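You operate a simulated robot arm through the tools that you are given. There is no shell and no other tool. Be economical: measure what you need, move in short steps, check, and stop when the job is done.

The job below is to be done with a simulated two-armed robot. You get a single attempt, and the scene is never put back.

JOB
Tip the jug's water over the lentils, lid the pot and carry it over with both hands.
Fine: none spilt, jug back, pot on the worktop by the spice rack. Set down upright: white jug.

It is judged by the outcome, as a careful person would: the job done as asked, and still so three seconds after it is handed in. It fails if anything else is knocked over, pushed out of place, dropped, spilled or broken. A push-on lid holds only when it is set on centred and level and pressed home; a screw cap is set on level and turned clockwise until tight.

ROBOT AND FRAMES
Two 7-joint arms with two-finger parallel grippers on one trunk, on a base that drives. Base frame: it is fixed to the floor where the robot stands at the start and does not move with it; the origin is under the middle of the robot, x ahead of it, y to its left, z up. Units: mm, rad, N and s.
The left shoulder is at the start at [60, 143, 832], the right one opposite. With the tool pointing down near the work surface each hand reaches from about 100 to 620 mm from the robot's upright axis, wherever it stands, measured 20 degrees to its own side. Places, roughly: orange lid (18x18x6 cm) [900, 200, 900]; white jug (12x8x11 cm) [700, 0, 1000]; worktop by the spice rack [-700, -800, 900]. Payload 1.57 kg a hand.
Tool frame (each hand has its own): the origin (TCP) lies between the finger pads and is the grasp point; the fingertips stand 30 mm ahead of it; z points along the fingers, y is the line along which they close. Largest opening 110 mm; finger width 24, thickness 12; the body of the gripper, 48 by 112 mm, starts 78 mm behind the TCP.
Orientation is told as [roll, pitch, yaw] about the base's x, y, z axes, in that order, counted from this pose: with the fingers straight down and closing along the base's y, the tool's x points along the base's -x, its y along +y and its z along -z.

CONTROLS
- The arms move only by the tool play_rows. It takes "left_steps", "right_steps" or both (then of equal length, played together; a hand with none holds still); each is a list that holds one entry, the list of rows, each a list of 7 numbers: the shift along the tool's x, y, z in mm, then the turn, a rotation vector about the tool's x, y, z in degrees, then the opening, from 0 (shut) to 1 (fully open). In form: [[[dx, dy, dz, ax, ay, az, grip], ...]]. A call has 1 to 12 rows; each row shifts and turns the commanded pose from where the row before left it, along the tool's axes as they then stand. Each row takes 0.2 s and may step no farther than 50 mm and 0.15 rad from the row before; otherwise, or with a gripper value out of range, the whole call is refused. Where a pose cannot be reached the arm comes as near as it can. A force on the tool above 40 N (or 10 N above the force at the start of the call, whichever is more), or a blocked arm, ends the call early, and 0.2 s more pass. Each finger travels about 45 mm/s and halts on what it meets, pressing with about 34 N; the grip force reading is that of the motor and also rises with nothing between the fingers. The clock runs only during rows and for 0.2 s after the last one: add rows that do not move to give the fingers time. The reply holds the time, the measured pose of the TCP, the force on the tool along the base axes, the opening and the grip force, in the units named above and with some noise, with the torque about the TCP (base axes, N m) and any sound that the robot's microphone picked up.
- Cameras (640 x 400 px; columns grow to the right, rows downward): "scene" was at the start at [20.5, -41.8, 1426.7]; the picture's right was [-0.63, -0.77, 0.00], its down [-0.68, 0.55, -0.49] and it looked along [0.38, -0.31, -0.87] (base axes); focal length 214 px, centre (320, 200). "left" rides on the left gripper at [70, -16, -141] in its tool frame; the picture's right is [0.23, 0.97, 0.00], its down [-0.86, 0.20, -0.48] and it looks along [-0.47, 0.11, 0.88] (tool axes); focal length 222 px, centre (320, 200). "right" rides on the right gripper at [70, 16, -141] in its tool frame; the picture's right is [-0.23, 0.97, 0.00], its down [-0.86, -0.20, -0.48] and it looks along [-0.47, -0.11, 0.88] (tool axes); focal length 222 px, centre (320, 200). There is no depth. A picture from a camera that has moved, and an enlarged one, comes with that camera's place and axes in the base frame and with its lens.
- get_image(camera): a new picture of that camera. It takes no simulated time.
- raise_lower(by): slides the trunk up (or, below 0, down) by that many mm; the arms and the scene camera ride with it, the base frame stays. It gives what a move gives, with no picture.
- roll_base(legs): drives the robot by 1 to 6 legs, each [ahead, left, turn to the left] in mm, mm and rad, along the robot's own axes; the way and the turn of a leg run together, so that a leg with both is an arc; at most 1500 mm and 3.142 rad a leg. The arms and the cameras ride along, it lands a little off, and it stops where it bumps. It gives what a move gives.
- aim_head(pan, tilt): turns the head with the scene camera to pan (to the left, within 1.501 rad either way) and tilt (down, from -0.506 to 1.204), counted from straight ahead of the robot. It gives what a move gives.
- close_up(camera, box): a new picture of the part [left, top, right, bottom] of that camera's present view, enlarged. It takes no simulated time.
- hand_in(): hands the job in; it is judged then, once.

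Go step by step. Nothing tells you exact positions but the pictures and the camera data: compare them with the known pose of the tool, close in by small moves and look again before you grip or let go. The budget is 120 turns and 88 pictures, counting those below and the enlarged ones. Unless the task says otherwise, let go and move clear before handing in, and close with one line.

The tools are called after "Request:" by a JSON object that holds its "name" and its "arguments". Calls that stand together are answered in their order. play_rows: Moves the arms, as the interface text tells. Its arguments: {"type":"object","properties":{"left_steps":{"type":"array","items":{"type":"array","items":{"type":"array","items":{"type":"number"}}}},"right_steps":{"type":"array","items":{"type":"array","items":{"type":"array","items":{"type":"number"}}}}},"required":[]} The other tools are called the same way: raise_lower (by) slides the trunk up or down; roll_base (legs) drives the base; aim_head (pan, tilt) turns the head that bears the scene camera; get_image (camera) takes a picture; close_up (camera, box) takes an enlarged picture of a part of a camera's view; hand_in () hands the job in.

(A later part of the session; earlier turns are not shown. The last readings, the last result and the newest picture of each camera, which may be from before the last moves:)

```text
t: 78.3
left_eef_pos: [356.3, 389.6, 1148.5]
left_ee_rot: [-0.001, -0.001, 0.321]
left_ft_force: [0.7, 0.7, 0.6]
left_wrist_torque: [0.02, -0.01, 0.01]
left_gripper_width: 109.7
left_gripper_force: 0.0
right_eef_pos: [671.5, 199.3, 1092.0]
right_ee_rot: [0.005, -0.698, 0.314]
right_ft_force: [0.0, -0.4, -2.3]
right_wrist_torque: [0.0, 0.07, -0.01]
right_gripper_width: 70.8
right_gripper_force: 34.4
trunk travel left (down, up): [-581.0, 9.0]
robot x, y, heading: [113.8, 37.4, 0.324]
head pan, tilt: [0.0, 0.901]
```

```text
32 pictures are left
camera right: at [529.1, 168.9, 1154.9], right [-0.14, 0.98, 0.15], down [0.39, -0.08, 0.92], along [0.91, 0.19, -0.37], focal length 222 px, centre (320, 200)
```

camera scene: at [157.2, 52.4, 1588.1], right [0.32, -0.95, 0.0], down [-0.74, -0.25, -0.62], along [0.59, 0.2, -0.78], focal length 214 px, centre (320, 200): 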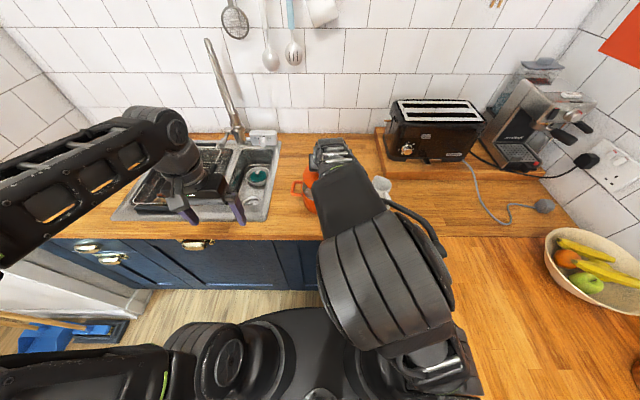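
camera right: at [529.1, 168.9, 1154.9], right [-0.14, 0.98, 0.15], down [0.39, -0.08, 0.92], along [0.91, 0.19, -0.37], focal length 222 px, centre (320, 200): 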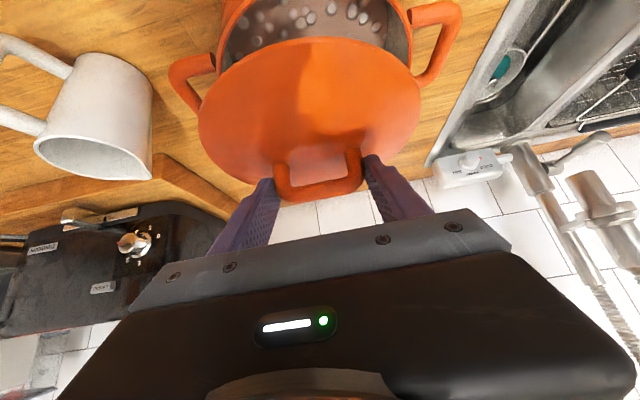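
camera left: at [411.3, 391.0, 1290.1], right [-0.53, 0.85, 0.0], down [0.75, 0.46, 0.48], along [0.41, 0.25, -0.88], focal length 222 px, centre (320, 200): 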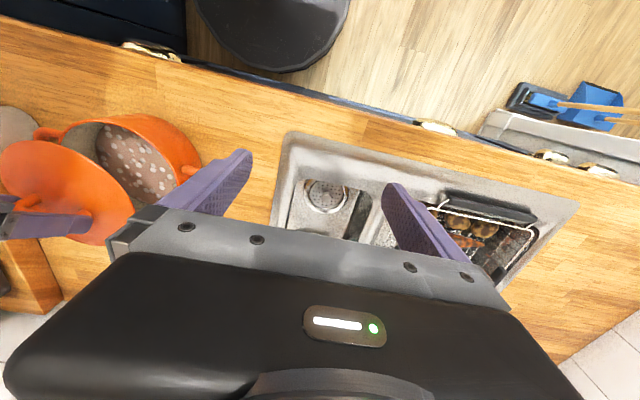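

The wrist view puts the pot centre at about (664,211), so the lid needs to move ~13 mm left and 4 mm back. I'll do that, lower partway, and view from both hands.

Request:
{"name": "play_rows", "arguments": {"right_steps": [[[1.5, 6.5, -1.3, 0, 0, 0, 0.2], [1.5, 6.5, -1.3, 0, 0, 0, 0.2], [11.5, 0, 13.8, 0, 0, 0, 0.2], [11.5, 0, 13.8, 0, 0, 0, 0.2], [0, 0, 0, 0, 0, 0, 0.2]]]}}

Request:
{"name": "get_image", "arguments": {"camera": "right"}}

Request:
{"name": "get_image", "arguments": {"camera": "left"}}

```text
t: 79.5
left_eef_pos: [357.2, 389.4, 1148.9]
left_ee_rot: [0.001, 0.0, 0.324]
left_ft_force: [0.6, 0.0, 0.3]
left_wrist_torque: [0.0, -0.02, -0.01]
left_gripper_width: 110.1
left_gripper_force: 0.1
right_eef_pos: [664.5, 210.7, 1054.6]
right_ee_rot: [0.005, -0.698, 0.315]
right_ft_force: [0.1, -0.5, -2.4]
right_wrist_torque: [0.0, -0.01, 0.03]
right_gripper_width: 71.0
right_gripper_force: 34.4
trunk travel left (down, up): [-581.0, 9.0]
robot x, y, heading: [111.9, 38.3, 0.326]
head pan, tilt: [0.0, 0.901]
```

```text
31 pictures are left
camera right: at [522.0, 181.0, 1118.0], right [-0.14, 0.98, 0.15], down [0.39, -0.08, 0.92], along [0.91, 0.19, -0.37], focal length 222 px, centre (320, 200)
```

right: 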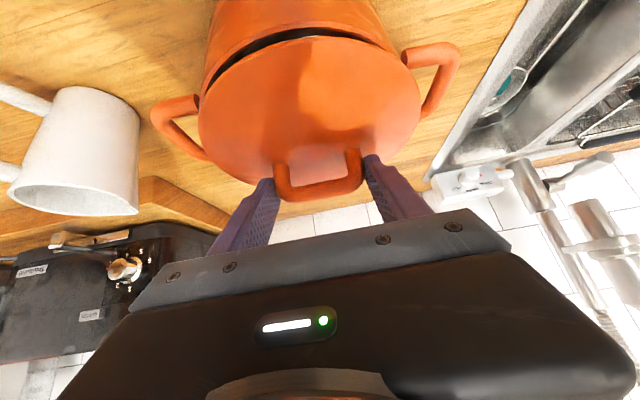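

```text
30 pictures are left
camera left: at [295.3, 351.5, 1290.2], right [-0.53, 0.85, 0.0], down [0.75, 0.46, 0.48], along [0.41, 0.25, -0.88], focal length 222 px, centre (320, 200)
```

left: 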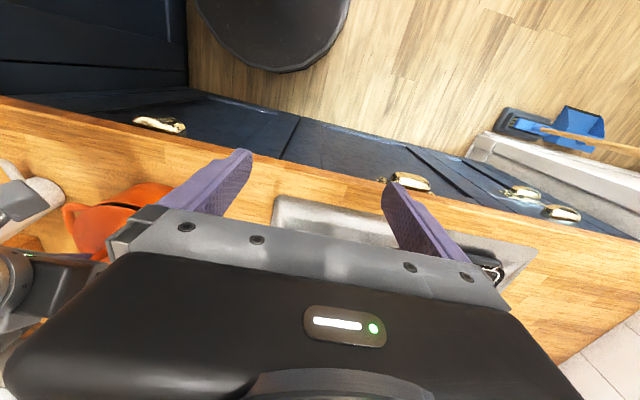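

Lid and pot near edges coincide and the handles are symmetric, so the lid is centred. I'll lower it gently toward contact.

Request:
{"name": "play_rows", "arguments": {"right_steps": [[[3.2, 0, 3.8, 0, 0, 0, 0.2], [1.9, 0, 2.3, 0, 0, 0, 0.2], [1.3, 0, 1.5, 0, 0, 0, 0.2], [0, 0, 0, 0, 0, 0, 0.2]]]}}

Request:
{"name": "close_up", "arguments": {"camera": "right", "box": [140, 0, 480, 212]}}

```text
t: 80.5
left_eef_pos: [356.5, 388.6, 1149.6]
left_ee_rot: [0.0, 0.0, 0.323]
left_ft_force: [0.4, -0.3, -1.0]
left_wrist_torque: [0.04, 0.0, 0.0]
left_gripper_width: 109.8
left_gripper_force: 0.1
right_eef_pos: [661.5, 211.4, 1045.1]
right_ee_rot: [0.005, -0.699, 0.314]
right_ft_force: [0.3, 1.0, -2.3]
right_wrist_torque: [-0.02, 0.02, 0.01]
right_gripper_width: 71.2
right_gripper_force: 33.8
trunk travel left (down, up): [-581.0, 9.0]
robot x, y, heading: [114.7, 42.9, 0.328]
head pan, tilt: [0.0, 0.901]
```

```text
1.88 times, centred on (310, 106) of right
camera zoom: at [519.6, 181.9, 1107.9], right [-0.14, 0.98, 0.15], down [0.39, -0.08, 0.92], along [0.91, 0.19, -0.37], focal length 418 px, centre (339, 377)
```

zoom: 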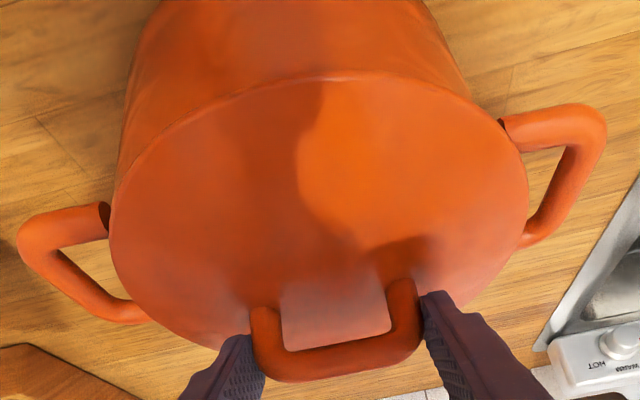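

No contact yet, and the lid looks aligned with the rim all round. I'll keep lowering in small steps.

Request:
{"name": "play_rows", "arguments": {"right_steps": [[[1.3, 0, 1.5, 0, 0, 0, 0.2], [0.6, 0, 0.8, 0, 0, 0, 0.2], [0.6, 0, 0.8, 0, 0, 0, 0.2], [0, 0, 0, 0, 0, 0, 0.2]]]}}

Request:
{"name": "close_up", "arguments": {"camera": "right", "box": [140, 0, 480, 212]}}

```text
t: 81.5
left_eef_pos: [354.4, 390.3, 1149.1]
left_ee_rot: [0.0, -0.001, 0.323]
left_ft_force: [-0.2, -0.5, -0.4]
left_wrist_torque: [0.0, 0.01, 0.01]
left_gripper_width: 109.9
left_gripper_force: 0.1
right_eef_pos: [661.1, 212.5, 1043.2]
right_ee_rot: [0.005, -0.702, 0.315]
right_ft_force: [1.0, -1.0, 14.8]
right_wrist_torque: [-0.51, 0.04, 0.26]
right_gripper_width: 71.2
right_gripper_force: 33.7
trunk travel left (down, up): [-581.0, 9.0]
robot x, y, heading: [113.3, 37.9, 0.323]
head pan, tilt: [0.0, 0.901]
```

```text
1.88 times, centred on (310, 106) of right
camera zoom: at [519.2, 181.9, 1105.5], right [-0.14, 0.98, 0.15], down [0.39, -0.09, 0.92], along [0.91, 0.19, -0.37], focal length 418 px, centre (339, 377)
```

zoom: 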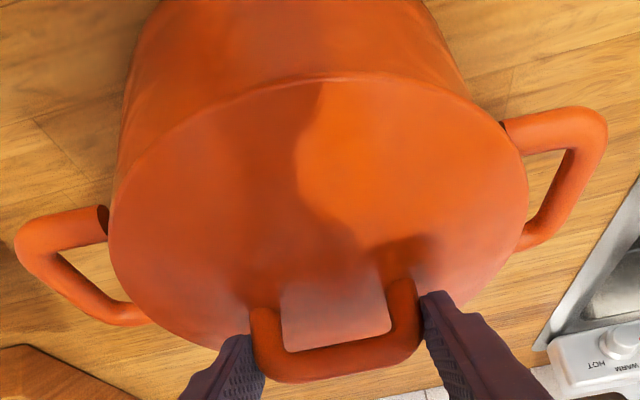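

First contact came at 17 N, with the torque showing the near-right edge touching first; the lid is about 0.4° off level. I'll trim the tilt and press again.

Request:
{"name": "play_rows", "arguments": {"right_steps": [[[-1, 0, -1.2, 0, 0, 0, 0.2], [0, 0, 0, 0.25, 0.45, -0.2, 0.2], [0.8, 0, 0.9, 0, 0, 0, 0.2], [0.5, 0, 0.6, 0, 0, 0, 0.2], [0, 0, 0, 0, 0, 0, 0.2]]]}}

```text
t: 82.7
left_eef_pos: [354.6, 389.2, 1149.5]
left_ee_rot: [-0.001, -0.001, 0.325]
left_ft_force: [0.0, 0.3, -0.2]
left_wrist_torque: [0.03, 0.02, 0.02]
left_gripper_width: 109.8
left_gripper_force: 0.0
right_eef_pos: [660.9, 213.2, 1042.1]
right_ee_rot: [-0.001, -0.698, 0.319]
right_ft_force: [2.4, 4.7, 23.6]
right_wrist_torque: [0.3, -0.09, -0.04]
right_gripper_width: 71.1
right_gripper_force: 33.9
trunk travel left (down, up): [-581.0, 9.0]
robot x, y, heading: [111.2, 38.7, 0.327]
head pan, tilt: [0.0, 0.901]
```

Pressure is now nearly central. I'll press further to seat it.

Request:
{"name": "play_rows", "arguments": {"right_steps": [[[0.4, 0, 0.5, 0, 0, 0, 0.2], [0.4, 0, 0.5, 0, 0, 0, 0.2], [0.4, 0, 0.5, 0, 0, 0, 0.2], [0, 0, 0, 0, 0, 0, 0.2]]]}}

Request:
{"name": "close_up", "arguments": {"camera": "right", "box": [140, 0, 480, 212]}}

```text
t: 83.7
left_eef_pos: [355.7, 389.6, 1151.3]
left_ee_rot: [0.001, -0.002, 0.324]
left_ft_force: [0.1, -0.7, 0.5]
left_wrist_torque: [-0.01, 0.02, 0.0]
left_gripper_width: 110.1
left_gripper_force: 0.1
right_eef_pos: [661.7, 212.0, 1041.5]
right_ee_rot: [0.001, -0.697, 0.318]
right_ft_force: [1.4, 2.4, 29.1]
right_wrist_torque: [0.1, -0.27, 0.04]
right_gripper_width: 71.0
right_gripper_force: 34.3
trunk travel left (down, up): [-581.0, 9.0]
robot x, y, heading: [115.2, 37.8, 0.326]
head pan, tilt: [0.0, 0.901]
```

```text
1.88 times, centred on (310, 106) of right
camera zoom: at [519.3, 182.4, 1105.5], right [-0.14, 0.98, 0.15], down [0.39, -0.08, 0.92], along [0.91, 0.19, -0.37], focal length 418 px, centre (339, 377)
```

zoom: 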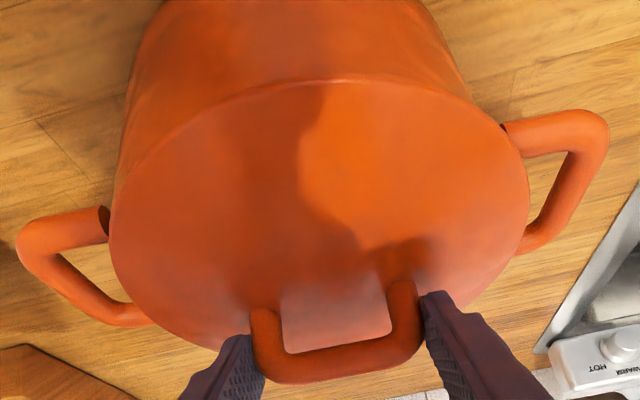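

The pressure centre is now exactly under the lid centre. One more press toward 40 N to seat it home.

Request:
{"name": "play_rows", "arguments": {"right_steps": [[[0.4, 0, 0.5, 0, 0, 0, 0.2], [0.4, 0, 0.5, 0, 0, 0, 0.2], [0.4, 0, 0.5, 0, 0, 0, 0.2], [0.4, 0, 0.5, 0, 0, 0, 0.2], [0, 0, 0, 0, 0, 0, 0.2]]]}}

```text
t: 84.9
left_eef_pos: [354.2, 389.8, 1149.0]
left_ee_rot: [0.0, 0.0, 0.325]
left_ft_force: [-0.6, 0.4, 0.5]
left_wrist_torque: [0.0, -0.03, 0.02]
left_gripper_width: 110.0
left_gripper_force: 0.1
right_eef_pos: [661.7, 211.9, 1039.7]
right_ee_rot: [0.0, -0.698, 0.319]
right_ft_force: [-0.7, 3.4, 29.3]
right_wrist_torque: [0.25, -0.25, 0.16]
right_gripper_width: 71.0
right_gripper_force: 33.7
trunk travel left (down, up): [-581.0, 9.0]
robot x, y, heading: [113.4, 39.2, 0.322]
head pan, tilt: [0.0, 0.901]
```

The lid moved down 1.8 mm at steady force, so it is sliding in. I'll continue until the force rises.

Request:
{"name": "play_rows", "arguments": {"right_steps": [[[0.5, 0, 0.6, 0, 0, 0, 0.2], [0.5, 0, 0.6, 0, 0, 0, 0.2], [0.5, 0, 0.6, 0, 0, 0, 0.2], [0.5, 0, 0.6, 0, 0, 0, 0.2], [0.5, 0, 0.6, 0, 0, 0, 0.2], [0, 0, 0, 0, 0, 0, 0.2]]]}}

Request:
{"name": "close_up", "arguments": {"camera": "right", "box": [140, 0, 480, 212]}}

```text
t: 85.8
left_eef_pos: [354.6, 388.7, 1149.6]
left_ee_rot: [0.001, -0.001, 0.322]
left_ft_force: [-0.4, 0.4, 0.7]
left_wrist_torque: [0.02, -0.01, -0.03]
left_gripper_width: 109.9
left_gripper_force: 0.1
right_eef_pos: [661.7, 212.5, 1038.7]
right_ee_rot: [0.001, -0.701, 0.32]
right_ft_force: [-8.7, -5.4, 16.2]
right_wrist_torque: [-0.62, 0.83, 0.17]
right_gripper_width: 70.8
right_gripper_force: 33.4
trunk travel left (down, up): [-581.0, 9.0]
robot x, y, heading: [117.3, 38.1, 0.319]
head pan, tilt: [0.0, 0.901]
stopped in row 4 (right hand): the force on the tool passed its limit (the readings are from after the stop); the commanded pose is now the measured one
```

```text
1.88 times, centred on (310, 106) of right
camera zoom: at [519.9, 182.4, 1101.5], right [-0.14, 0.98, 0.15], down [0.39, -0.08, 0.92], along [0.91, 0.19, -0.37], focal length 418 px, centre (339, 377)
```

zoom: 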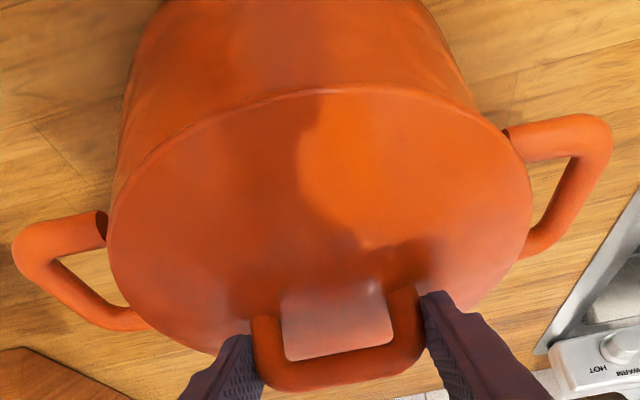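

The force passed 40 N, so the lid has bottomed out. I'll release, rise, and inspect it.

Request:
{"name": "play_rows", "arguments": {"right_steps": [[[0, 0, 0, 0, 0, 0, 0.6], [0, 0, 0, 0, 0, 0, 1], [0, 0, 0, 0, 0, 0, 1], [0, 0, 0, 0, 0, 0, 1], [0, 0, 0, 0, 0, 0, 1], [-19, 0, -23, 0, 0, 0, 1], [-26, 0, -31, 0, 0, 0, 1], [-26, 0, -31, 0, 0, 0, 1], [0, 0, 0, 0, 0, 0, 1]]]}}

Request:
{"name": "get_image", "arguments": {"camera": "right"}}

```text
t: 87.8
left_eef_pos: [357.0, 388.9, 1148.7]
left_ee_rot: [0.0, 0.001, 0.322]
left_ft_force: [-0.5, -0.1, -0.1]
left_wrist_torque: [-0.02, 0.01, 0.01]
left_gripper_width: 109.6
left_gripper_force: 0.1
right_eef_pos: [663.1, 211.9, 1146.0]
right_ee_rot: [0.0, -0.696, 0.318]
right_ft_force: [0.0, 0.4, -0.5]
right_wrist_torque: [0.01, -0.02, 0.02]
right_gripper_width: 110.2
right_gripper_force: 0.0
trunk travel left (down, up): [-581.0, 9.0]
robot x, y, heading: [113.3, 37.7, 0.32]
head pan, tilt: [0.0, 0.901]
```

```text
25 pictures are left
camera right: at [521.2, 182.8, 1209.5], right [-0.14, 0.98, 0.15], down [0.39, -0.08, 0.92], along [0.91, 0.18, -0.37], focal length 222 px, centre (320, 200)
```

right: 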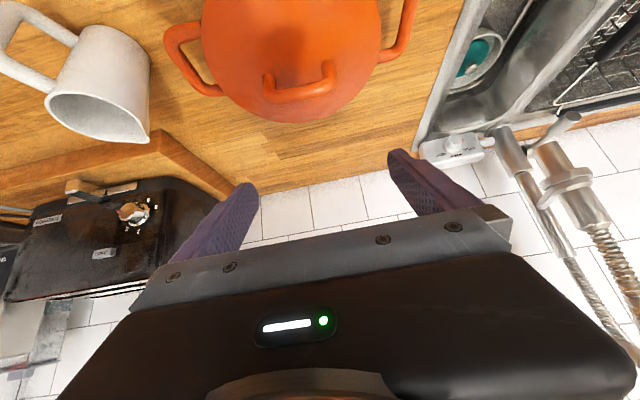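

The lid looks flush and centred. I'll move the right hand aside over the right handle, lower the trunk a little, turn the tool straight down, and then look with the head camera.

Request:
{"name": "play_rows", "arguments": {"right_steps": [[[0, -38, 0, 0, 0, 0, 1], [0, -38, 0, 0, 0, 0, 1], [0, -38, 0, 0, 0, 0, 1], [0, 0, 0, 0, 0, 0, 1]]]}}

Request:
{"name": "raise_lower", "arguments": {"by": -60}}

Request:
{"name": "play_rows", "arguments": {"right_steps": [[[0, 0, 0, 0, 8, 0, 1], [0, 0, 0, 0, 8, 0, 1], [0, 0, 0, 0, 8, 0, 1], [0, 0, 0, 0, 8, 0, 1], [0, 0, 0, 0, 8, 0, 1], [0, 0, 0, 0, 0, 0, 1]]], "left_steps": [[[-25, 0, 0, 0, 0, 0, 1], [-30, -5, 0, 0, 0, 0, 1], [-30, -5, 0, 0, 0, 0, 1], [-30, 0, 0, 0, 0, 0, 1], [-30, 0, 0, 0, 0, 0, 1], [0, 0, 0, 0, 0, 0, 1]]]}}

Request:
{"name": "get_image", "arguments": {"camera": "scene"}}

```text
t: 88.8
left_eef_pos: [355.8, 388.8, 1149.6]
left_ee_rot: [0.0, -0.001, 0.324]
left_ft_force: [0.2, -0.2, -0.1]
left_wrist_torque: [-0.05, 0.03, -0.03]
left_gripper_width: 110.0
left_gripper_force: 0.1
right_eef_pos: [698.6, 105.1, 1145.5]
right_ee_rot: [0.0, -0.7, 0.319]
right_ft_force: [-0.7, 0.4, -0.2]
right_wrist_torque: [-0.02, -0.02, -0.01]
right_gripper_width: 110.2
right_gripper_force: 0.0
trunk travel left (down, up): [-581.0, 9.0]
robot x, y, heading: [113.6, 32.2, 0.319]
head pan, tilt: [0.0, 0.901]
```

```text
t: 89.8
left_eef_pos: [356.5, 388.8, 1087.8]
left_ee_rot: [0.0, -0.001, 0.323]
left_ft_force: [0.5, 0.5, -1.5]
left_wrist_torque: [0.0, -0.01, 0.01]
left_gripper_width: 109.9
left_gripper_force: 0.2
right_eef_pos: [699.7, 105.5, 1085.9]
right_ee_rot: [0.001, -0.697, 0.32]
right_ft_force: [-0.1, 0.3, -0.9]
right_wrist_torque: [-0.03, 0.02, 0.01]
right_gripper_width: 110.0
right_gripper_force: 0.1
trunk travel left (down, up): [-521.0, 69.0]
robot x, y, heading: [115.2, 37.0, 0.32]
head pan, tilt: [0.0, 0.901]
```

```text
t: 91.2
left_eef_pos: [497.3, 427.4, 1085.8]
left_ee_rot: [0.0, 0.0, 0.325]
left_ft_force: [-0.7, 0.2, 0.3]
left_wrist_torque: [-0.01, -0.03, 0.0]
left_gripper_width: 110.0
left_gripper_force: 0.0
right_eef_pos: [683.1, 99.5, 1070.7]
right_ee_rot: [-0.001, -0.007, 0.319]
right_ft_force: [0.0, 0.1, 1.2]
right_wrist_torque: [-0.04, 0.01, 0.02]
right_gripper_width: 109.9
right_gripper_force: 0.1
right hand out of reach, approached as far as the arm can: row 5
trunk travel left (down, up): [-521.0, 69.0]
robot x, y, heading: [114.1, 34.4, 0.325]
head pan, tilt: [0.0, 0.901]
```

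```text
24 pictures are left
camera scene: at [156.7, 53.1, 1528.2], right [0.32, -0.95, 0.0], down [-0.74, -0.25, -0.62], along [0.59, 0.2, -0.78], focal length 214 px, centre (320, 200)
```

scene: 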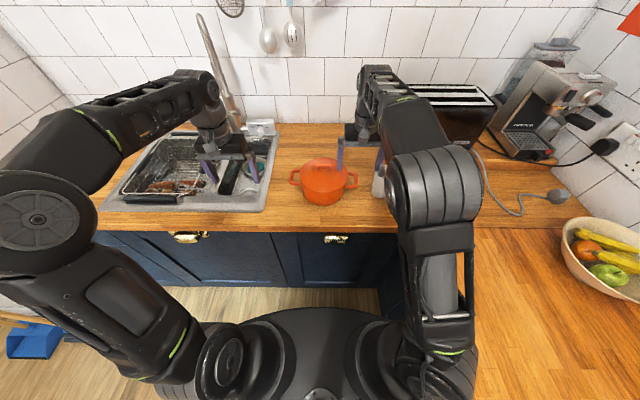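

I'm at the edge of reach, so I'll drive forward 60 mm and take a close look at the pot handles.

Request:
{"name": "roll_base", "arguments": {"legs": [[60, 0, 0]]}}

Request:
{"name": "close_up", "arguments": {"camera": "scene", "box": [240, 140, 400, 240]}}

Request:
{"name": "get_image", "arguments": {"camera": "right"}}

```text
t: 92.2
left_eef_pos: [554.9, 445.2, 1085.7]
left_ee_rot: [0.0, 0.002, 0.324]
left_ft_force: [1.1, 0.0, -0.4]
left_wrist_torque: [-0.01, 0.01, -0.01]
left_gripper_width: 109.9
left_gripper_force: 0.1
right_eef_pos: [741.7, 118.3, 1070.4]
right_ee_rot: [0.0, -0.005, 0.317]
right_ft_force: [0.7, 0.0, -0.6]
right_wrist_torque: [0.01, 0.04, 0.0]
right_gripper_width: 110.0
right_gripper_force: 0.0
trunk travel left (down, up): [-521.0, 69.0]
robot x, y, heading: [168.8, 58.4, 0.323]
head pan, tilt: [0.0, 0.901]
```

```text
4.00 times, centred on (320, 190) of scene
camera zoom: at [215.3, 72.0, 1528.1], right [0.32, -0.95, 0.0], down [-0.74, -0.25, -0.62], along [0.59, 0.2, -0.78], focal length 858 px, centre (320, 240)
```

zoom: 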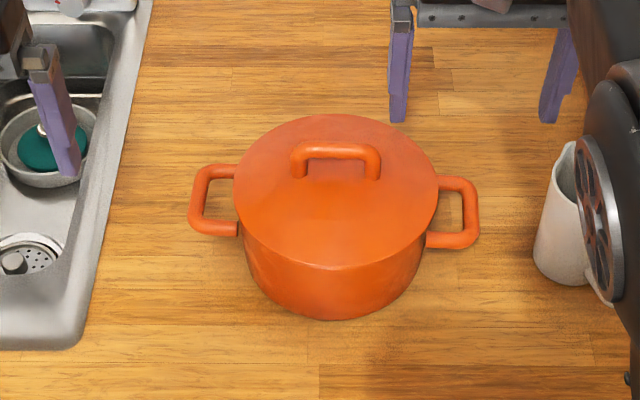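

```text
22 pictures are left
camera right: at [670.1, 111.0, 1209.9], right [-0.09, 1.0, 0.0], down [0.87, 0.08, 0.48], along [0.48, 0.04, -0.88], focal length 222 px, centre (320, 200)
```

right: 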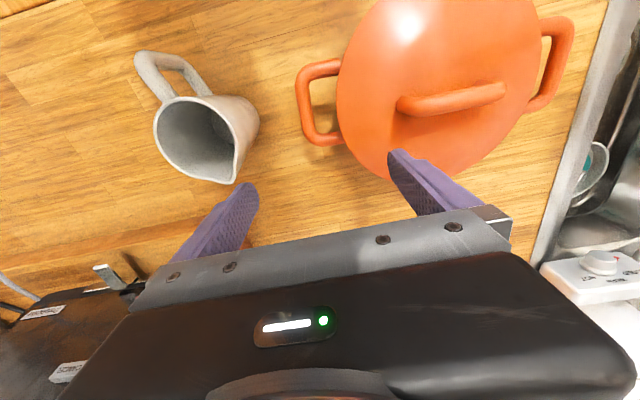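

The lid is flush on the pot. The handles are at about u≈694 on the right and u≈709 on the left, so the pot is yawed about −3° to me. I'll bring both hands above their handles with narrowed openings.

Request:
{"name": "play_rows", "arguments": {"right_steps": [[[12, -1, 0, 0, 0, 1, 0.26], [12, -1, 0, 0, 0, 1, 0.26], [12, -1, 0, 0, 0, 1, 0.26], [11, -1, 0, 0, 0, 0, 0.26], [0, 0, 0, 0, 0, 0, 0.26], [0, 0, 0, 0, 0, 0, 0.26]]], "left_steps": [[[-10.4, -35, 0, 0, 0, 1, 0.26], [-10.4, -35, 0, 0, 0, 1, 0.26], [-10.4, -35, 0, 0, 0, 1, 0.26], [-10.4, -34, 0, 0, 0, 0, 0.26], [0, 0, 0, 0, 0, 0, 0.26], [0, 0, 0, 0, 0, 0, 0.26]]]}}

Request:
{"name": "get_image", "arguments": {"camera": "right"}}

Request:
{"name": "get_image", "arguments": {"camera": "left"}}

```text
t: 93.6
left_eef_pos: [634.4, 321.0, 1088.2]
left_ee_rot: [0.0, 0.0, 0.269]
left_ft_force: [-0.8, -0.6, -0.1]
left_wrist_torque: [0.0, 0.0, 0.03]
left_gripper_width: 28.6
left_gripper_force: 0.1
right_eef_pos: [698.7, 100.4, 1068.6]
right_ee_rot: [0.002, -0.006, 0.264]
right_ft_force: [-0.1, -0.7, 0.4]
right_wrist_torque: [0.01, 0.03, -0.01]
right_gripper_width: 28.7
right_gripper_force: 0.1
trunk travel left (down, up): [-521.0, 69.0]
robot x, y, heading: [173.3, 55.6, 0.322]
head pan, tilt: [0.0, 0.901]
```

```text
21 pictures are left
camera right: at [624.5, 96.7, 1209.1], right [-0.04, 1.0, 0.0], down [0.87, 0.03, 0.48], along [0.48, 0.02, -0.87], focal length 222 px, centre (320, 200)
```

right: 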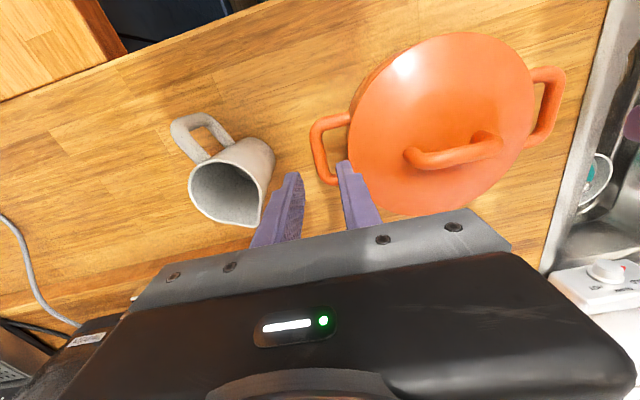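

```text
20 pictures are left
camera left: at [571.9, 285.8, 1229.3], right [-0.48, 0.88, 0.0], down [0.77, 0.42, 0.48], along [0.42, 0.23, -0.88], focal length 222 px, centre (320, 200)
```

left: 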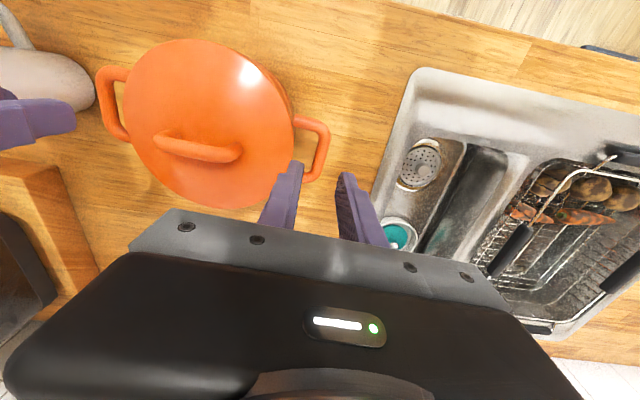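

Both hands line up with the handle bars. I'll lower to just above them and check.

Request:
{"name": "play_rows", "arguments": {"right_steps": [[[0, 0, 16, 0, 0, 0, 0.26], [0, 0, 16, 0, 0, 0, 0.26], [0, 0, 16, 0, 0, 0, 0.26], [0, 0, 15.6, 0, 0, 0, 0.26], [0, 0, 0, 0, 0, 0, 0.26]]], "left_steps": [[[-1, 0, 21, 0, 0, 0, 0.26], [-1, 0, 21, 0, 0, 0, 0.26], [-1, 0, 21, 0, 0, 0, 0.26], [0, 0, 20, 0, 0, 0, 0.26], [0, 0, 0, 0, 0, 0, 0.26]]]}}

Request:
{"name": "close_up", "arguments": {"camera": "right", "box": [220, 100, 460, 250]}}

Request:
{"name": "close_up", "arguments": {"camera": "left", "box": [180, 100, 420, 250]}}

```text
t: 94.8
left_eef_pos: [636.2, 325.2, 1002.4]
left_ee_rot: [0.0, 0.0, 0.271]
left_ft_force: [0.5, 0.5, 0.2]
left_wrist_torque: [-0.02, 0.0, -0.03]
left_gripper_width: 28.7
left_gripper_force: 0.0
right_eef_pos: [696.9, 99.9, 1007.7]
right_ee_rot: [0.002, -0.005, 0.267]
right_ft_force: [-0.6, -0.4, -0.3]
right_wrist_torque: [-0.01, 0.0, 0.0]
right_gripper_width: 28.4
right_gripper_force: 0.0
trunk travel left (down, up): [-521.0, 69.0]
robot x, y, heading: [170.0, 55.4, 0.317]
head pan, tilt: [0.0, 0.901]
```

```text
2.67 times, centred on (340, 175) of right
camera zoom: at [624.4, 96.9, 1147.7], right [-0.04, 1.0, 0.0], down [0.87, 0.03, 0.48], along [0.48, 0.02, -0.87], focal length 592 px, centre (267, 267)
```

zoom: 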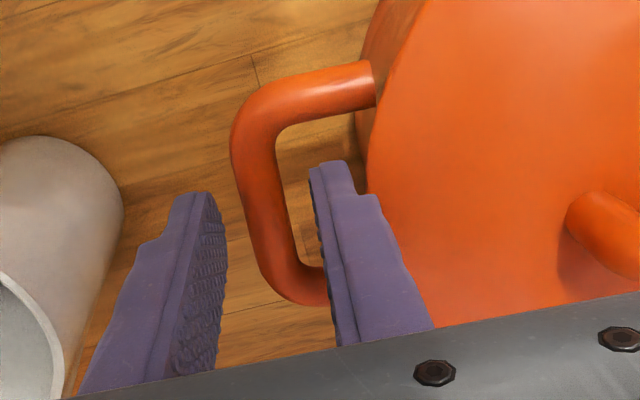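

```text
2.67 times, centred on (300, 175) of left
camera zoom: at [574.3, 289.5, 1142.8], right [-0.48, 0.88, 0.0], down [0.77, 0.42, 0.48], along [0.42, 0.23, -0.88], focal length 592 px, centre (373, 267)
```

zoom: 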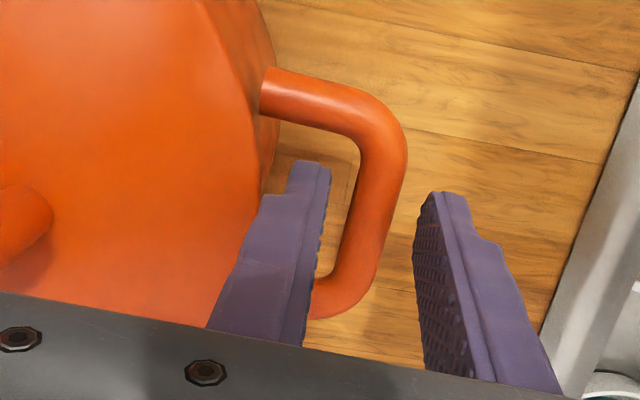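

Each bar sits between its fingers. I'll shift each hand outward 2 mm and lower to the grip height.

Request:
{"name": "play_rows", "arguments": {"right_steps": [[[0, -2, 6, 0, 0, 0, 0.26], [0, 0, 9, 0, 0, 0, 0.26], [0, 0, 9, 0, 0, 0, 0.26], [0, 0, 8, 0, 0, 0, 0.26], [0, 0, 0, 0, 0, 0, 0.26]]], "left_steps": [[[0, 2, 5, 0, 0, 0, 0.26], [0, 0, 8, 0, 0, 0, 0.26], [0, 0, 8, 0, 0, 0, 0.26], [0, 0, 6, 0, 0, 0, 0.26], [0, 0, 0, 0, 0, 0, 0.26]]]}}

Request:
{"name": "close_up", "arguments": {"camera": "right", "box": [220, 100, 460, 250]}}

Request:
{"name": "close_up", "arguments": {"camera": "left", "box": [180, 100, 420, 250]}}

```text
t: 96.0
left_eef_pos: [636.6, 326.5, 976.2]
left_ee_rot: [0.002, 0.0, 0.27]
left_ft_force: [-0.1, 1.0, -0.4]
left_wrist_torque: [0.0, -0.01, 0.04]
left_gripper_width: 28.5
left_gripper_force: 0.1
right_eef_pos: [697.6, 98.4, 973.0]
right_ee_rot: [-0.002, -0.008, 0.267]
right_ft_force: [-0.6, 0.1, -0.1]
right_wrist_torque: [0.02, 0.0, 0.01]
right_gripper_width: 28.7
right_gripper_force: 0.1
trunk travel left (down, up): [-521.0, 69.0]
robot x, y, heading: [170.3, 58.6, 0.32]
head pan, tilt: [0.0, 0.901]
```

```text
2.67 times, centred on (340, 175) of right
camera zoom: at [625.1, 94.9, 1113.2], right [-0.04, 1.0, 0.0], down [0.87, 0.03, 0.48], along [0.48, 0.02, -0.87], focal length 592 px, centre (267, 267)
```

zoom: 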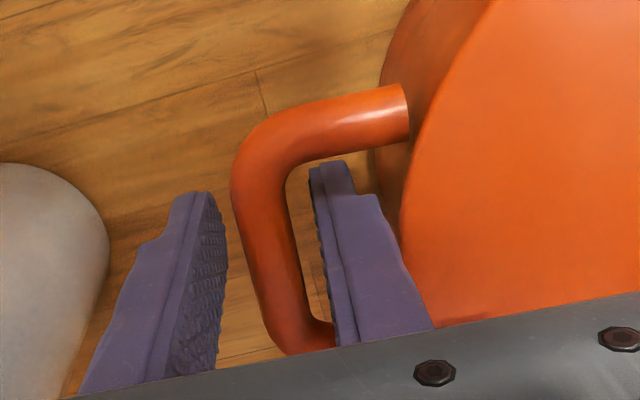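

```text
2.67 times, centred on (300, 175) of left
camera zoom: at [573.4, 292.3, 1116.8], right [-0.48, 0.88, 0.0], down [0.77, 0.42, 0.48], along [0.42, 0.23, -0.88], focal length 592 px, centre (373, 267)
```

zoom: 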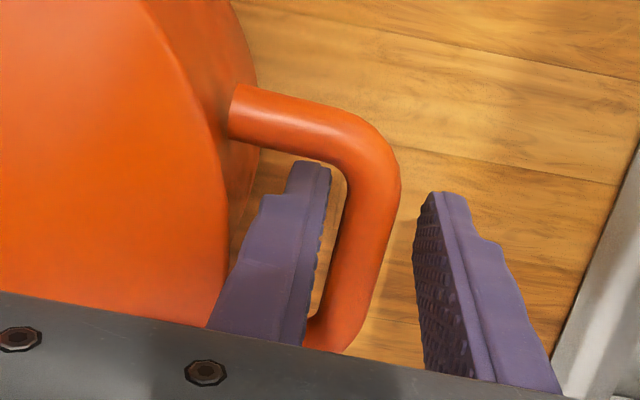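

Alignment is good, but the bar may sit slightly below my grasp point. I'll lower both hands 10 mm more and then close.

Request:
{"name": "play_rows", "arguments": {"right_steps": [[[0, 0, 5, 0, 0, 0, 0.26], [0, 0, 4, 0, 0, 0, 0.26], [0, 0, 0, 0, 0, 0, 0.2], [0, 0, 0, 0, 0, 0, 0.1], [0, 0, 0, 0, 0, 0, 0], [0, 0, 0, 0, 0, 0, 0], [0, 0, 0, 0, 0, 0, 0]]], "left_steps": [[[0, 0, 6, 0, 0, 0, 0.26], [0, 0, 6, 0, 0, 0, 0.26], [0, 0, 0, 0, 0, 0, 0.2], [0, 0, 0, 0, 0, 0, 0.1], [0, 0, 0, 0, 0, 0, 0], [0, 0, 0, 0, 0, 0, 0], [0, 0, 0, 0, 0, 0, 0]]]}}

Request:
{"name": "close_up", "arguments": {"camera": "right", "box": [220, 100, 460, 250]}}

```text
t: 97.6
left_eef_pos: [636.4, 323.7, 963.2]
left_ee_rot: [-0.003, 0.002, 0.267]
left_ft_force: [1.8, -27.2, -0.1]
left_wrist_torque: [0.34, -0.26, -0.62]
left_gripper_width: 13.6
left_gripper_force: 30.3
right_eef_pos: [698.0, 99.7, 964.1]
right_ee_rot: [0.005, -0.008, 0.267]
right_ft_force: [-1.7, 23.6, 0.4]
right_wrist_torque: [-0.35, 0.22, -0.59]
right_gripper_width: 13.7
right_gripper_force: 29.7
trunk travel left (down, up): [-521.0, 69.0]
robot x, y, heading: [168.0, 54.6, 0.322]
head pan, tilt: [0.0, 0.901]
```

```text
2.67 times, centred on (340, 175) of right
camera zoom: at [626.0, 95.8, 1104.4], right [-0.04, 1.0, 0.01], down [0.87, 0.03, 0.48], along [0.48, 0.02, -0.87], focal length 592 px, centre (267, 267)
```

zoom: 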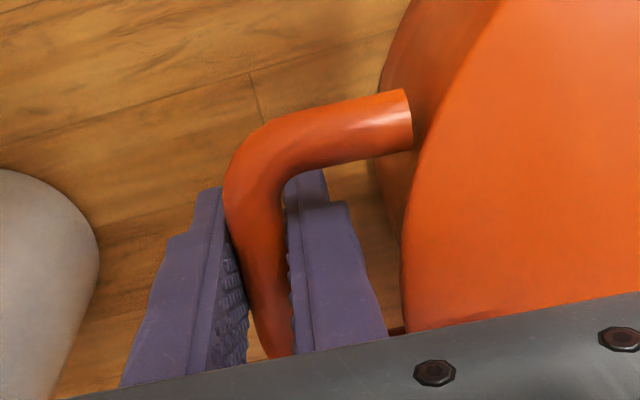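

Both handles are gripped; the hands are pulling apart at about 25 N. I'll ease them inward slightly to relieve that.

Request:
{"name": "play_rows", "arguments": {"right_steps": [[[0, 1.2, 0, 0, 0, 0, 0], [0, 0, 0, 0, 0, 0, 0]]], "left_steps": [[[0, -1.2, 0, 0, 0, 0, 0], [0, 0, 0, 0, 0, 0, 0]]]}}

```text
t: 98.2
left_eef_pos: [636.6, 324.0, 962.0]
left_ee_rot: [-0.002, 0.004, 0.27]
left_ft_force: [-0.1, -24.0, 0.6]
left_wrist_torque: [0.27, -0.08, -0.7]
left_gripper_width: 13.8
left_gripper_force: 29.7
right_eef_pos: [699.1, 100.2, 964.1]
right_ee_rot: [0.003, -0.008, 0.266]
right_ft_force: [-1.2, 23.4, 0.0]
right_wrist_torque: [-0.31, 0.08, -0.62]
right_gripper_width: 13.5
right_gripper_force: 30.1
trunk travel left (down, up): [-521.0, 69.0]
robot x, y, heading: [169.9, 54.7, 0.325]
head pan, tilt: [0.0, 0.901]
```

Only a little relief so far, so I'll ease in a bit more.

Request:
{"name": "play_rows", "arguments": {"right_steps": [[[0, 1.5, 0, 0, 0, 0, 0], [0, 1.5, 0, 0, 0, 0, 0], [0, 0, 0, 0, 0, 0, 0]]], "left_steps": [[[0, -1.5, 0, 0, 0, 0, 0], [0, -1.5, 0, 0, 0, 0, 0], [0, 0, 0, 0, 0, 0, 0]]]}}

```text
t: 99.0
left_eef_pos: [637.0, 325.6, 962.3]
left_ee_rot: [0.004, 0.001, 0.272]
left_ft_force: [-4.7, -6.0, -0.2]
left_wrist_torque: [0.06, 0.23, -0.75]
left_gripper_width: 14.0
left_gripper_force: 30.4
right_eef_pos: [698.0, 99.8, 964.3]
right_ee_rot: [-0.002, -0.006, 0.264]
right_ft_force: [5.8, 4.2, 0.8]
right_wrist_torque: [0.03, -0.14, -0.77]
right_gripper_width: 13.7
right_gripper_force: 30.4
trunk travel left (down, up): [-521.0, 69.0]
robot x, y, heading: [169.6, 57.3, 0.32]
head pan, tilt: [0.0, 0.901]
```

The internal load is relieved. I'll lift with the trunk so that both hands rise together, starting with 25 mm.

Request:
{"name": "raise_lower", "arguments": {"by": 25}}

Request:
{"name": "close_up", "arguments": {"camera": "scene", "box": [220, 100, 420, 225]}}

```text
t: 99.7
left_eef_pos: [637.2, 324.7, 987.9]
left_ee_rot: [0.001, 0.002, 0.273]
left_ft_force: [-8.3, 6.6, -7.3]
left_wrist_torque: [-0.1, 0.16, -0.71]
left_gripper_width: 13.7
left_gripper_force: 30.2
right_eef_pos: [699.1, 101.3, 989.4]
right_ee_rot: [-0.002, -0.007, 0.262]
right_ft_force: [8.7, -6.7, -5.6]
right_wrist_torque: [0.12, -0.09, -0.72]
right_gripper_width: 13.8
right_gripper_force: 30.2
trunk travel left (down, up): [-546.0, 44.0]
robot x, y, heading: [168.5, 58.2, 0.318]
head pan, tilt: [0.0, 0.901]
```

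```text
3.20 times, centred on (320, 162) of scene
camera zoom: at [214.8, 71.9, 1553.1], right [0.32, -0.95, 0.0], down [-0.74, -0.25, -0.62], along [0.59, 0.2, -0.78], focal length 686 px, centre (320, 320)
```

zoom: 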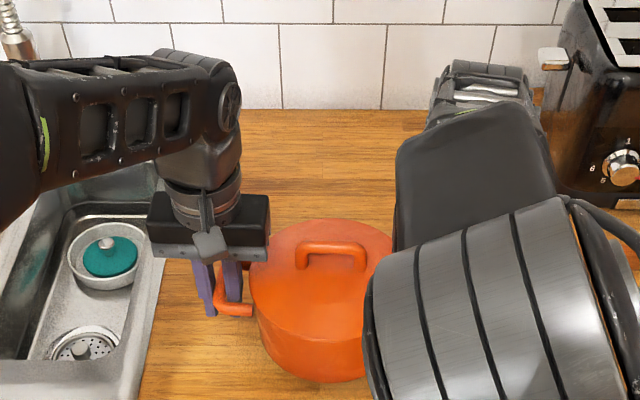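

The pot is off the counter, level, about 1.3 kg in all. I'll raise it 40 mm more, back away from the counter, and look to both sides for a clear path.

Request:
{"name": "raise_lower", "arguments": {"by": 40}}

Request:
{"name": "roll_base", "arguments": {"legs": [[-300, 0, 0]]}}

Request:
{"name": "aim_head", "arguments": {"pan": -1.5, "tilt": 0.55}}

Request:
{"name": "get_image", "arguments": {"camera": "scene"}}

Request:
{"name": "aim_head", "arguments": {"pan": 1.5, "tilt": 0.55}}

Request:
{"name": "get_image", "arguments": {"camera": "scene"}}

```text
t: 100.5
left_eef_pos: [639.1, 324.9, 1028.6]
left_ee_rot: [0.003, 0.001, 0.271]
left_ft_force: [-11.2, 18.6, -6.3]
left_wrist_torque: [-0.17, -0.08, -0.72]
left_gripper_width: 14.0
left_gripper_force: 30.1
right_eef_pos: [698.9, 101.2, 1029.9]
right_ee_rot: [-0.001, -0.006, 0.263]
right_ft_force: [12.4, -18.3, -6.5]
right_wrist_torque: [0.22, 0.13, -0.71]
right_gripper_width: 13.8
right_gripper_force: 30.6
trunk travel left (down, up): [-586.0, 4.0]
robot x, y, heading: [167.6, 57.7, 0.322]
head pan, tilt: [0.0, 0.901]
```

```text
t: 102.6
left_eef_pos: [351.3, 228.3, 1029.1]
left_ee_rot: [0.004, 0.001, 0.269]
left_ft_force: [-12.7, 24.1, -6.7]
left_wrist_torque: [-0.27, -0.13, -0.71]
left_gripper_width: 13.9
left_gripper_force: 30.4
right_eef_pos: [409.9, 2.9, 1029.7]
right_ee_rot: [-0.002, -0.007, 0.261]
right_ft_force: [11.8, -24.4, -5.8]
right_wrist_torque: [0.28, 0.16, -0.74]
right_gripper_width: 13.6
right_gripper_force: 30.8
trunk travel left (down, up): [-586.0, 4.0]
robot x, y, heading: [-118.9, -40.0, 0.32]
head pan, tilt: [0.0, 0.901]
```

```text
t: 104.2
left_eef_pos: [351.7, 227.3, 1027.4]
left_ee_rot: [0.004, 0.004, 0.271]
left_ft_force: [-7.0, -0.7, -6.9]
left_wrist_torque: [-0.1, 0.55, -0.79]
left_gripper_width: 13.9
left_gripper_force: 30.5
right_eef_pos: [410.3, 3.3, 1028.9]
right_ee_rot: [-0.004, -0.008, 0.263]
right_ft_force: [8.7, 0.8, -7.1]
right_wrist_torque: [0.13, -0.48, -0.77]
right_gripper_width: 13.7
right_gripper_force: 30.9
trunk travel left (down, up): [-586.0, 4.0]
robot x, y, heading: [-117.2, -35.6, 0.317]
head pan, tilt: [-1.499, 0.55]
```

```text
13 pictures are left
camera scene: at [-110.8, -131.1, 1622.4], right [-0.92, -0.38, 0.0], down [-0.2, 0.48, -0.85], along [0.33, -0.79, -0.52], focal length 214 px, centre (320, 200)
```

scene: 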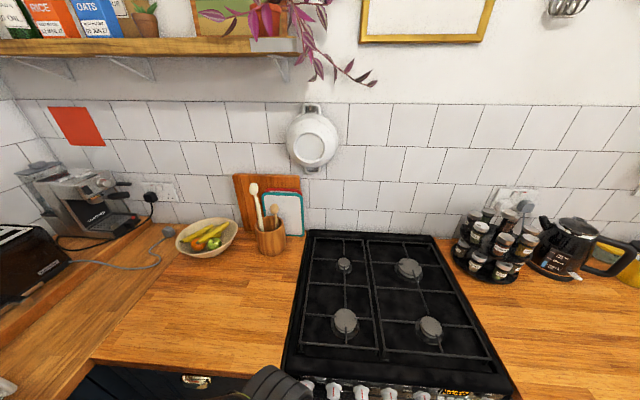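

```text
t: 106.8
left_eef_pos: [351.2, 228.5, 1027.9]
left_ee_rot: [0.003, 0.002, 0.269]
left_ft_force: [-6.6, 0.6, -6.0]
left_wrist_torque: [-0.01, -0.18, -0.71]
left_gripper_width: 13.7
left_gripper_force: 30.4
right_eef_pos: [410.5, 3.7, 1029.5]
right_ee_rot: [-0.002, -0.005, 0.262]
right_ft_force: [6.4, -0.4, -6.0]
right_wrist_torque: [0.0, 0.22, -0.72]
right_gripper_width: 13.8
right_gripper_force: 30.0
trunk travel left (down, up): [-586.0, 4.0]
robot x, y, heading: [-116.3, -35.3, 0.316]
head pan, tilt: [1.499, 0.55]
```

```text
12 pictures are left
camera scene: at [-167.2, 38.9, 1622.4], right [0.97, 0.25, 0.0], down [0.13, -0.51, -0.85], along [-0.21, 0.83, -0.52], focal length 214 px, centre (320, 200)
```

scene: 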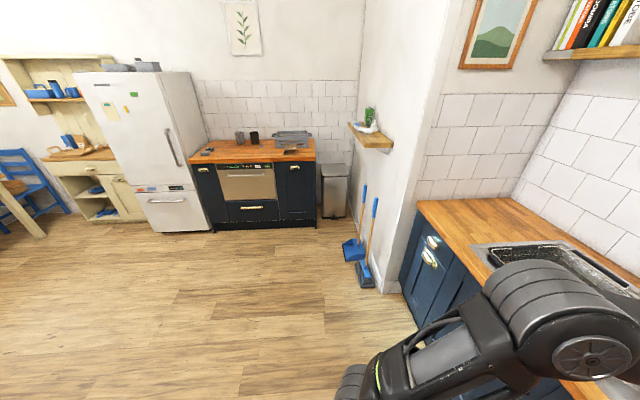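

The room behind and to the left is open. The free spot right of the stove, in front of the spice carousel, is at about (-675,-760). I'll back out diagonally, turn right 90°, then check.

Request:
{"name": "aim_head", "arguments": {"pan": 0, "tilt": 0.8}}

Request:
{"name": "roll_base", "arguments": {"legs": [[-380, 180, 0], [-380, 170, 0], [0, 0, -0.785], [0, 0, -0.785]]}}

Request:
{"name": "get_image", "arguments": {"camera": "scene"}}

```text
t: 108.4
left_eef_pos: [351.4, 227.5, 1029.2]
left_ee_rot: [0.004, 0.004, 0.269]
left_ft_force: [-7.1, 1.4, -7.1]
left_wrist_torque: [0.01, 0.06, -0.71]
left_gripper_width: 13.9
left_gripper_force: 30.3
right_eef_pos: [411.2, 4.0, 1029.2]
right_ee_rot: [-0.002, -0.007, 0.263]
right_ft_force: [7.6, -1.8, -6.6]
right_wrist_torque: [0.03, -0.01, -0.74]
right_gripper_width: 13.8
right_gripper_force: 29.8
trunk travel left (down, up): [-586.0, 4.0]
robot x, y, heading: [-115.8, -38.3, 0.324]
head pan, tilt: [0.0, 0.799]
```

```text
t: 117.2
left_eef_pos: [-684.5, -409.7, 1028.1]
left_ee_rot: [0.005, 0.002, -1.306]
left_ft_force: [3.0, 7.5, -6.1]
left_wrist_torque: [-0.02, 0.0, -0.72]
left_gripper_width: 13.6
left_gripper_force: 30.5
right_eef_pos: [-908.4, -469.3, 1029.7]
right_ee_rot: [-0.002, -0.01, -1.311]
right_ft_force: [-1.8, -7.1, -7.2]
right_wrist_torque: [0.05, -0.04, -0.66]
right_gripper_width: 13.5
right_gripper_force: 30.1
trunk travel left (down, up): [-586.0, 4.0]
robot x, y, heading: [-951.6, 58.5, -1.248]
head pan, tilt: [0.0, 0.799]
```

```text
11 pictures are left
camera scene: at [-933.5, 9.2, 1601.0], right [-0.95, -0.31, 0.0], down [-0.22, 0.68, -0.7], along [0.22, -0.66, -0.72], focal length 214 px, centre (320, 200)
```

scene: 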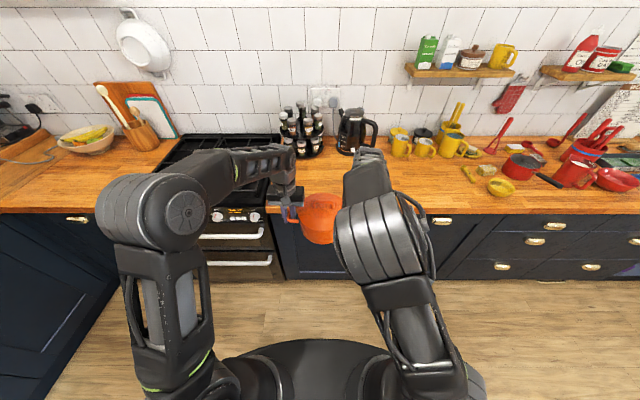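

I'm facing the target counter, and the clear wood in front of the rack and kettle is straight ahead. I'll drive forward 340 mm and 15 mm left.

Request:
{"name": "roll_base", "arguments": {"legs": [[240, 15, 0], [100, 0, 0]]}}

Request:
{"name": "get_image", "arguments": {"camera": "scene"}}

```text
t: 119.8
left_eef_pos: [-555.3, -730.4, 1027.0]
left_ee_rot: [0.004, 0.004, -1.297]
left_ft_force: [-1.7, 4.7, -6.8]
left_wrist_torque: [0.09, 0.04, -0.73]
left_gripper_width: 13.8
left_gripper_force: 30.4
right_eef_pos: [-779.9, -791.4, 1028.5]
right_ee_rot: [-0.002, -0.006, -1.305]
right_ft_force: [2.2, -5.9, -7.0]
right_wrist_torque: [0.01, 0.04, -0.73]
right_gripper_width: 13.9
right_gripper_force: 30.7
trunk travel left (down, up): [-586.0, 4.0]
robot x, y, heading: [-825.3, -262.9, -1.245]
head pan, tilt: [0.0, 0.799]
```

```text
10 pictures are left
camera scene: at [-808.1, -313.6, 1600.9], right [-0.95, -0.32, 0.0], down [-0.23, 0.68, -0.7], along [0.22, -0.66, -0.72], focal length 214 px, centre (320, 200)
```

scene: 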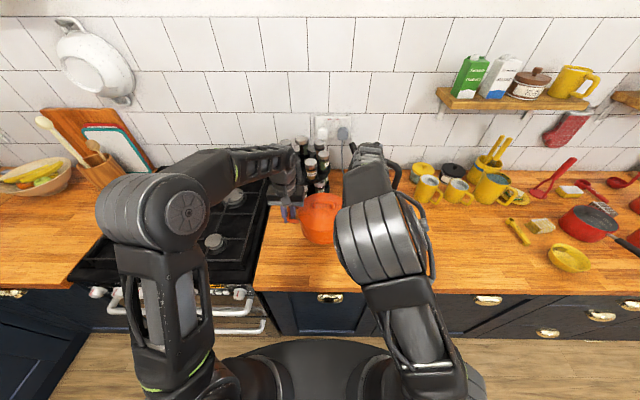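

The pot is over the spot. I'll lower it with the trunk to just above the counter and check.

Request:
{"name": "raise_lower", "arguments": {"by": -59}}

Request:
{"name": "close_up", "arguments": {"camera": "scene", "box": [250, 130, 410, 230]}}

```text
t: 120.8
left_eef_pos: [-554.8, -729.1, 968.7]
left_ee_rot: [0.006, 0.003, -1.296]
left_ft_force: [-0.9, 5.9, -6.1]
left_wrist_torque: [0.22, 0.04, -0.76]
left_gripper_width: 13.7
left_gripper_force: 30.3
right_eef_pos: [-779.9, -789.9, 970.5]
right_ee_rot: [-0.001, -0.008, -1.306]
right_ft_force: [2.4, -5.4, -6.3]
right_wrist_torque: [-0.2, -0.11, -0.54]
right_gripper_width: 13.6
right_gripper_force: 30.7
trunk travel left (down, up): [-527.0, 63.0]
robot x, y, heading: [-824.6, -264.4, -1.248]
head pan, tilt: [0.0, 0.799]
```

```text
4.00 times, centred on (330, 180) of scene
camera zoom: at [-808.8, -311.8, 1542.0], right [-0.95, -0.32, 0.0], down [-0.23, 0.68, -0.7], along [0.22, -0.66, -0.72], focal length 858 px, centre (280, 280)
```

zoom: 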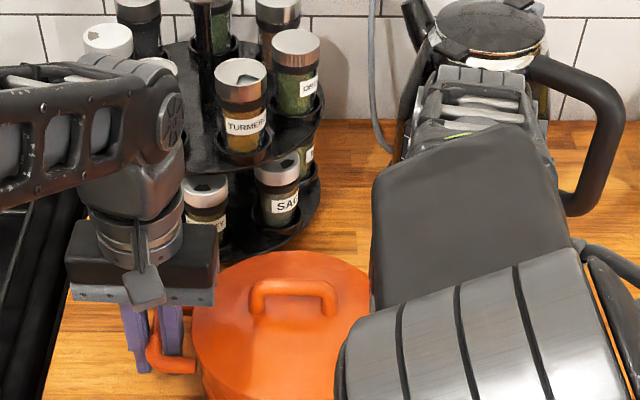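

About 6 mm remain, so I'll lower in small steps and watch the forces.

Request:
{"name": "raise_lower", "arguments": {"by": -4}}

Request:
{"name": "raise_lower", "arguments": {"by": -2}}

```text
t: 121.3
left_eef_pos: [-555.0, -729.2, 965.8]
left_ee_rot: [0.005, 0.003, -1.296]
left_ft_force: [-2.2, 5.0, -7.4]
left_wrist_torque: [0.47, 0.07, -0.78]
left_gripper_width: 14.1
left_gripper_force: 29.7
right_eef_pos: [-779.4, -789.1, 967.2]
right_ee_rot: [-0.002, -0.007, -1.305]
right_ft_force: [2.2, -4.9, -6.8]
right_wrist_torque: [-0.41, -0.12, -0.58]
right_gripper_width: 13.8
right_gripper_force: 30.7
trunk travel left (down, up): [-523.0, 67.0]
robot x, y, heading: [-822.0, -266.3, -1.245]
head pan, tilt: [0.0, 0.799]
```

```text
t: 121.8
left_eef_pos: [-555.7, -729.9, 963.6]
left_ee_rot: [0.004, -0.001, -1.296]
left_ft_force: [-1.5, 6.9, 2.2]
left_wrist_torque: [0.44, 0.08, -0.78]
left_gripper_width: 13.7
left_gripper_force: 30.2
right_eef_pos: [-779.6, -789.4, 964.0]
right_ee_rot: [-0.002, -0.01, -1.303]
right_ft_force: [1.2, -7.5, -4.2]
right_wrist_torque: [-0.54, -0.13, -0.67]
right_gripper_width: 13.8
right_gripper_force: 30.1
trunk travel left (down, up): [-521.0, 69.0]
robot x, y, heading: [-823.7, -261.1, -1.241]
head pan, tilt: [0.0, 0.799]
```

Contact is starting on the left side; one more millimetre should settle it.

Request:
{"name": "raise_lower", "arguments": {"by": -1}}

```text
t: 122.3
left_eef_pos: [-556.1, -729.3, 964.2]
left_ee_rot: [0.003, -0.002, -1.298]
left_ft_force: [-0.9, 4.8, 12.6]
left_wrist_torque: [0.49, 0.09, -0.79]
left_gripper_width: 14.1
left_gripper_force: 30.6
right_eef_pos: [-779.0, -788.5, 964.5]
right_ee_rot: [-0.001, -0.009, -1.304]
right_ft_force: [1.0, -8.1, -0.6]
right_wrist_torque: [-0.41, -0.09, -0.8]
right_gripper_width: 13.8
right_gripper_force: 30.1
trunk travel left (down, up): [-520.0, 70.0]
robot x, y, heading: [-824.1, -260.5, -1.244]
head pan, tilt: [0.0, 0.799]
```

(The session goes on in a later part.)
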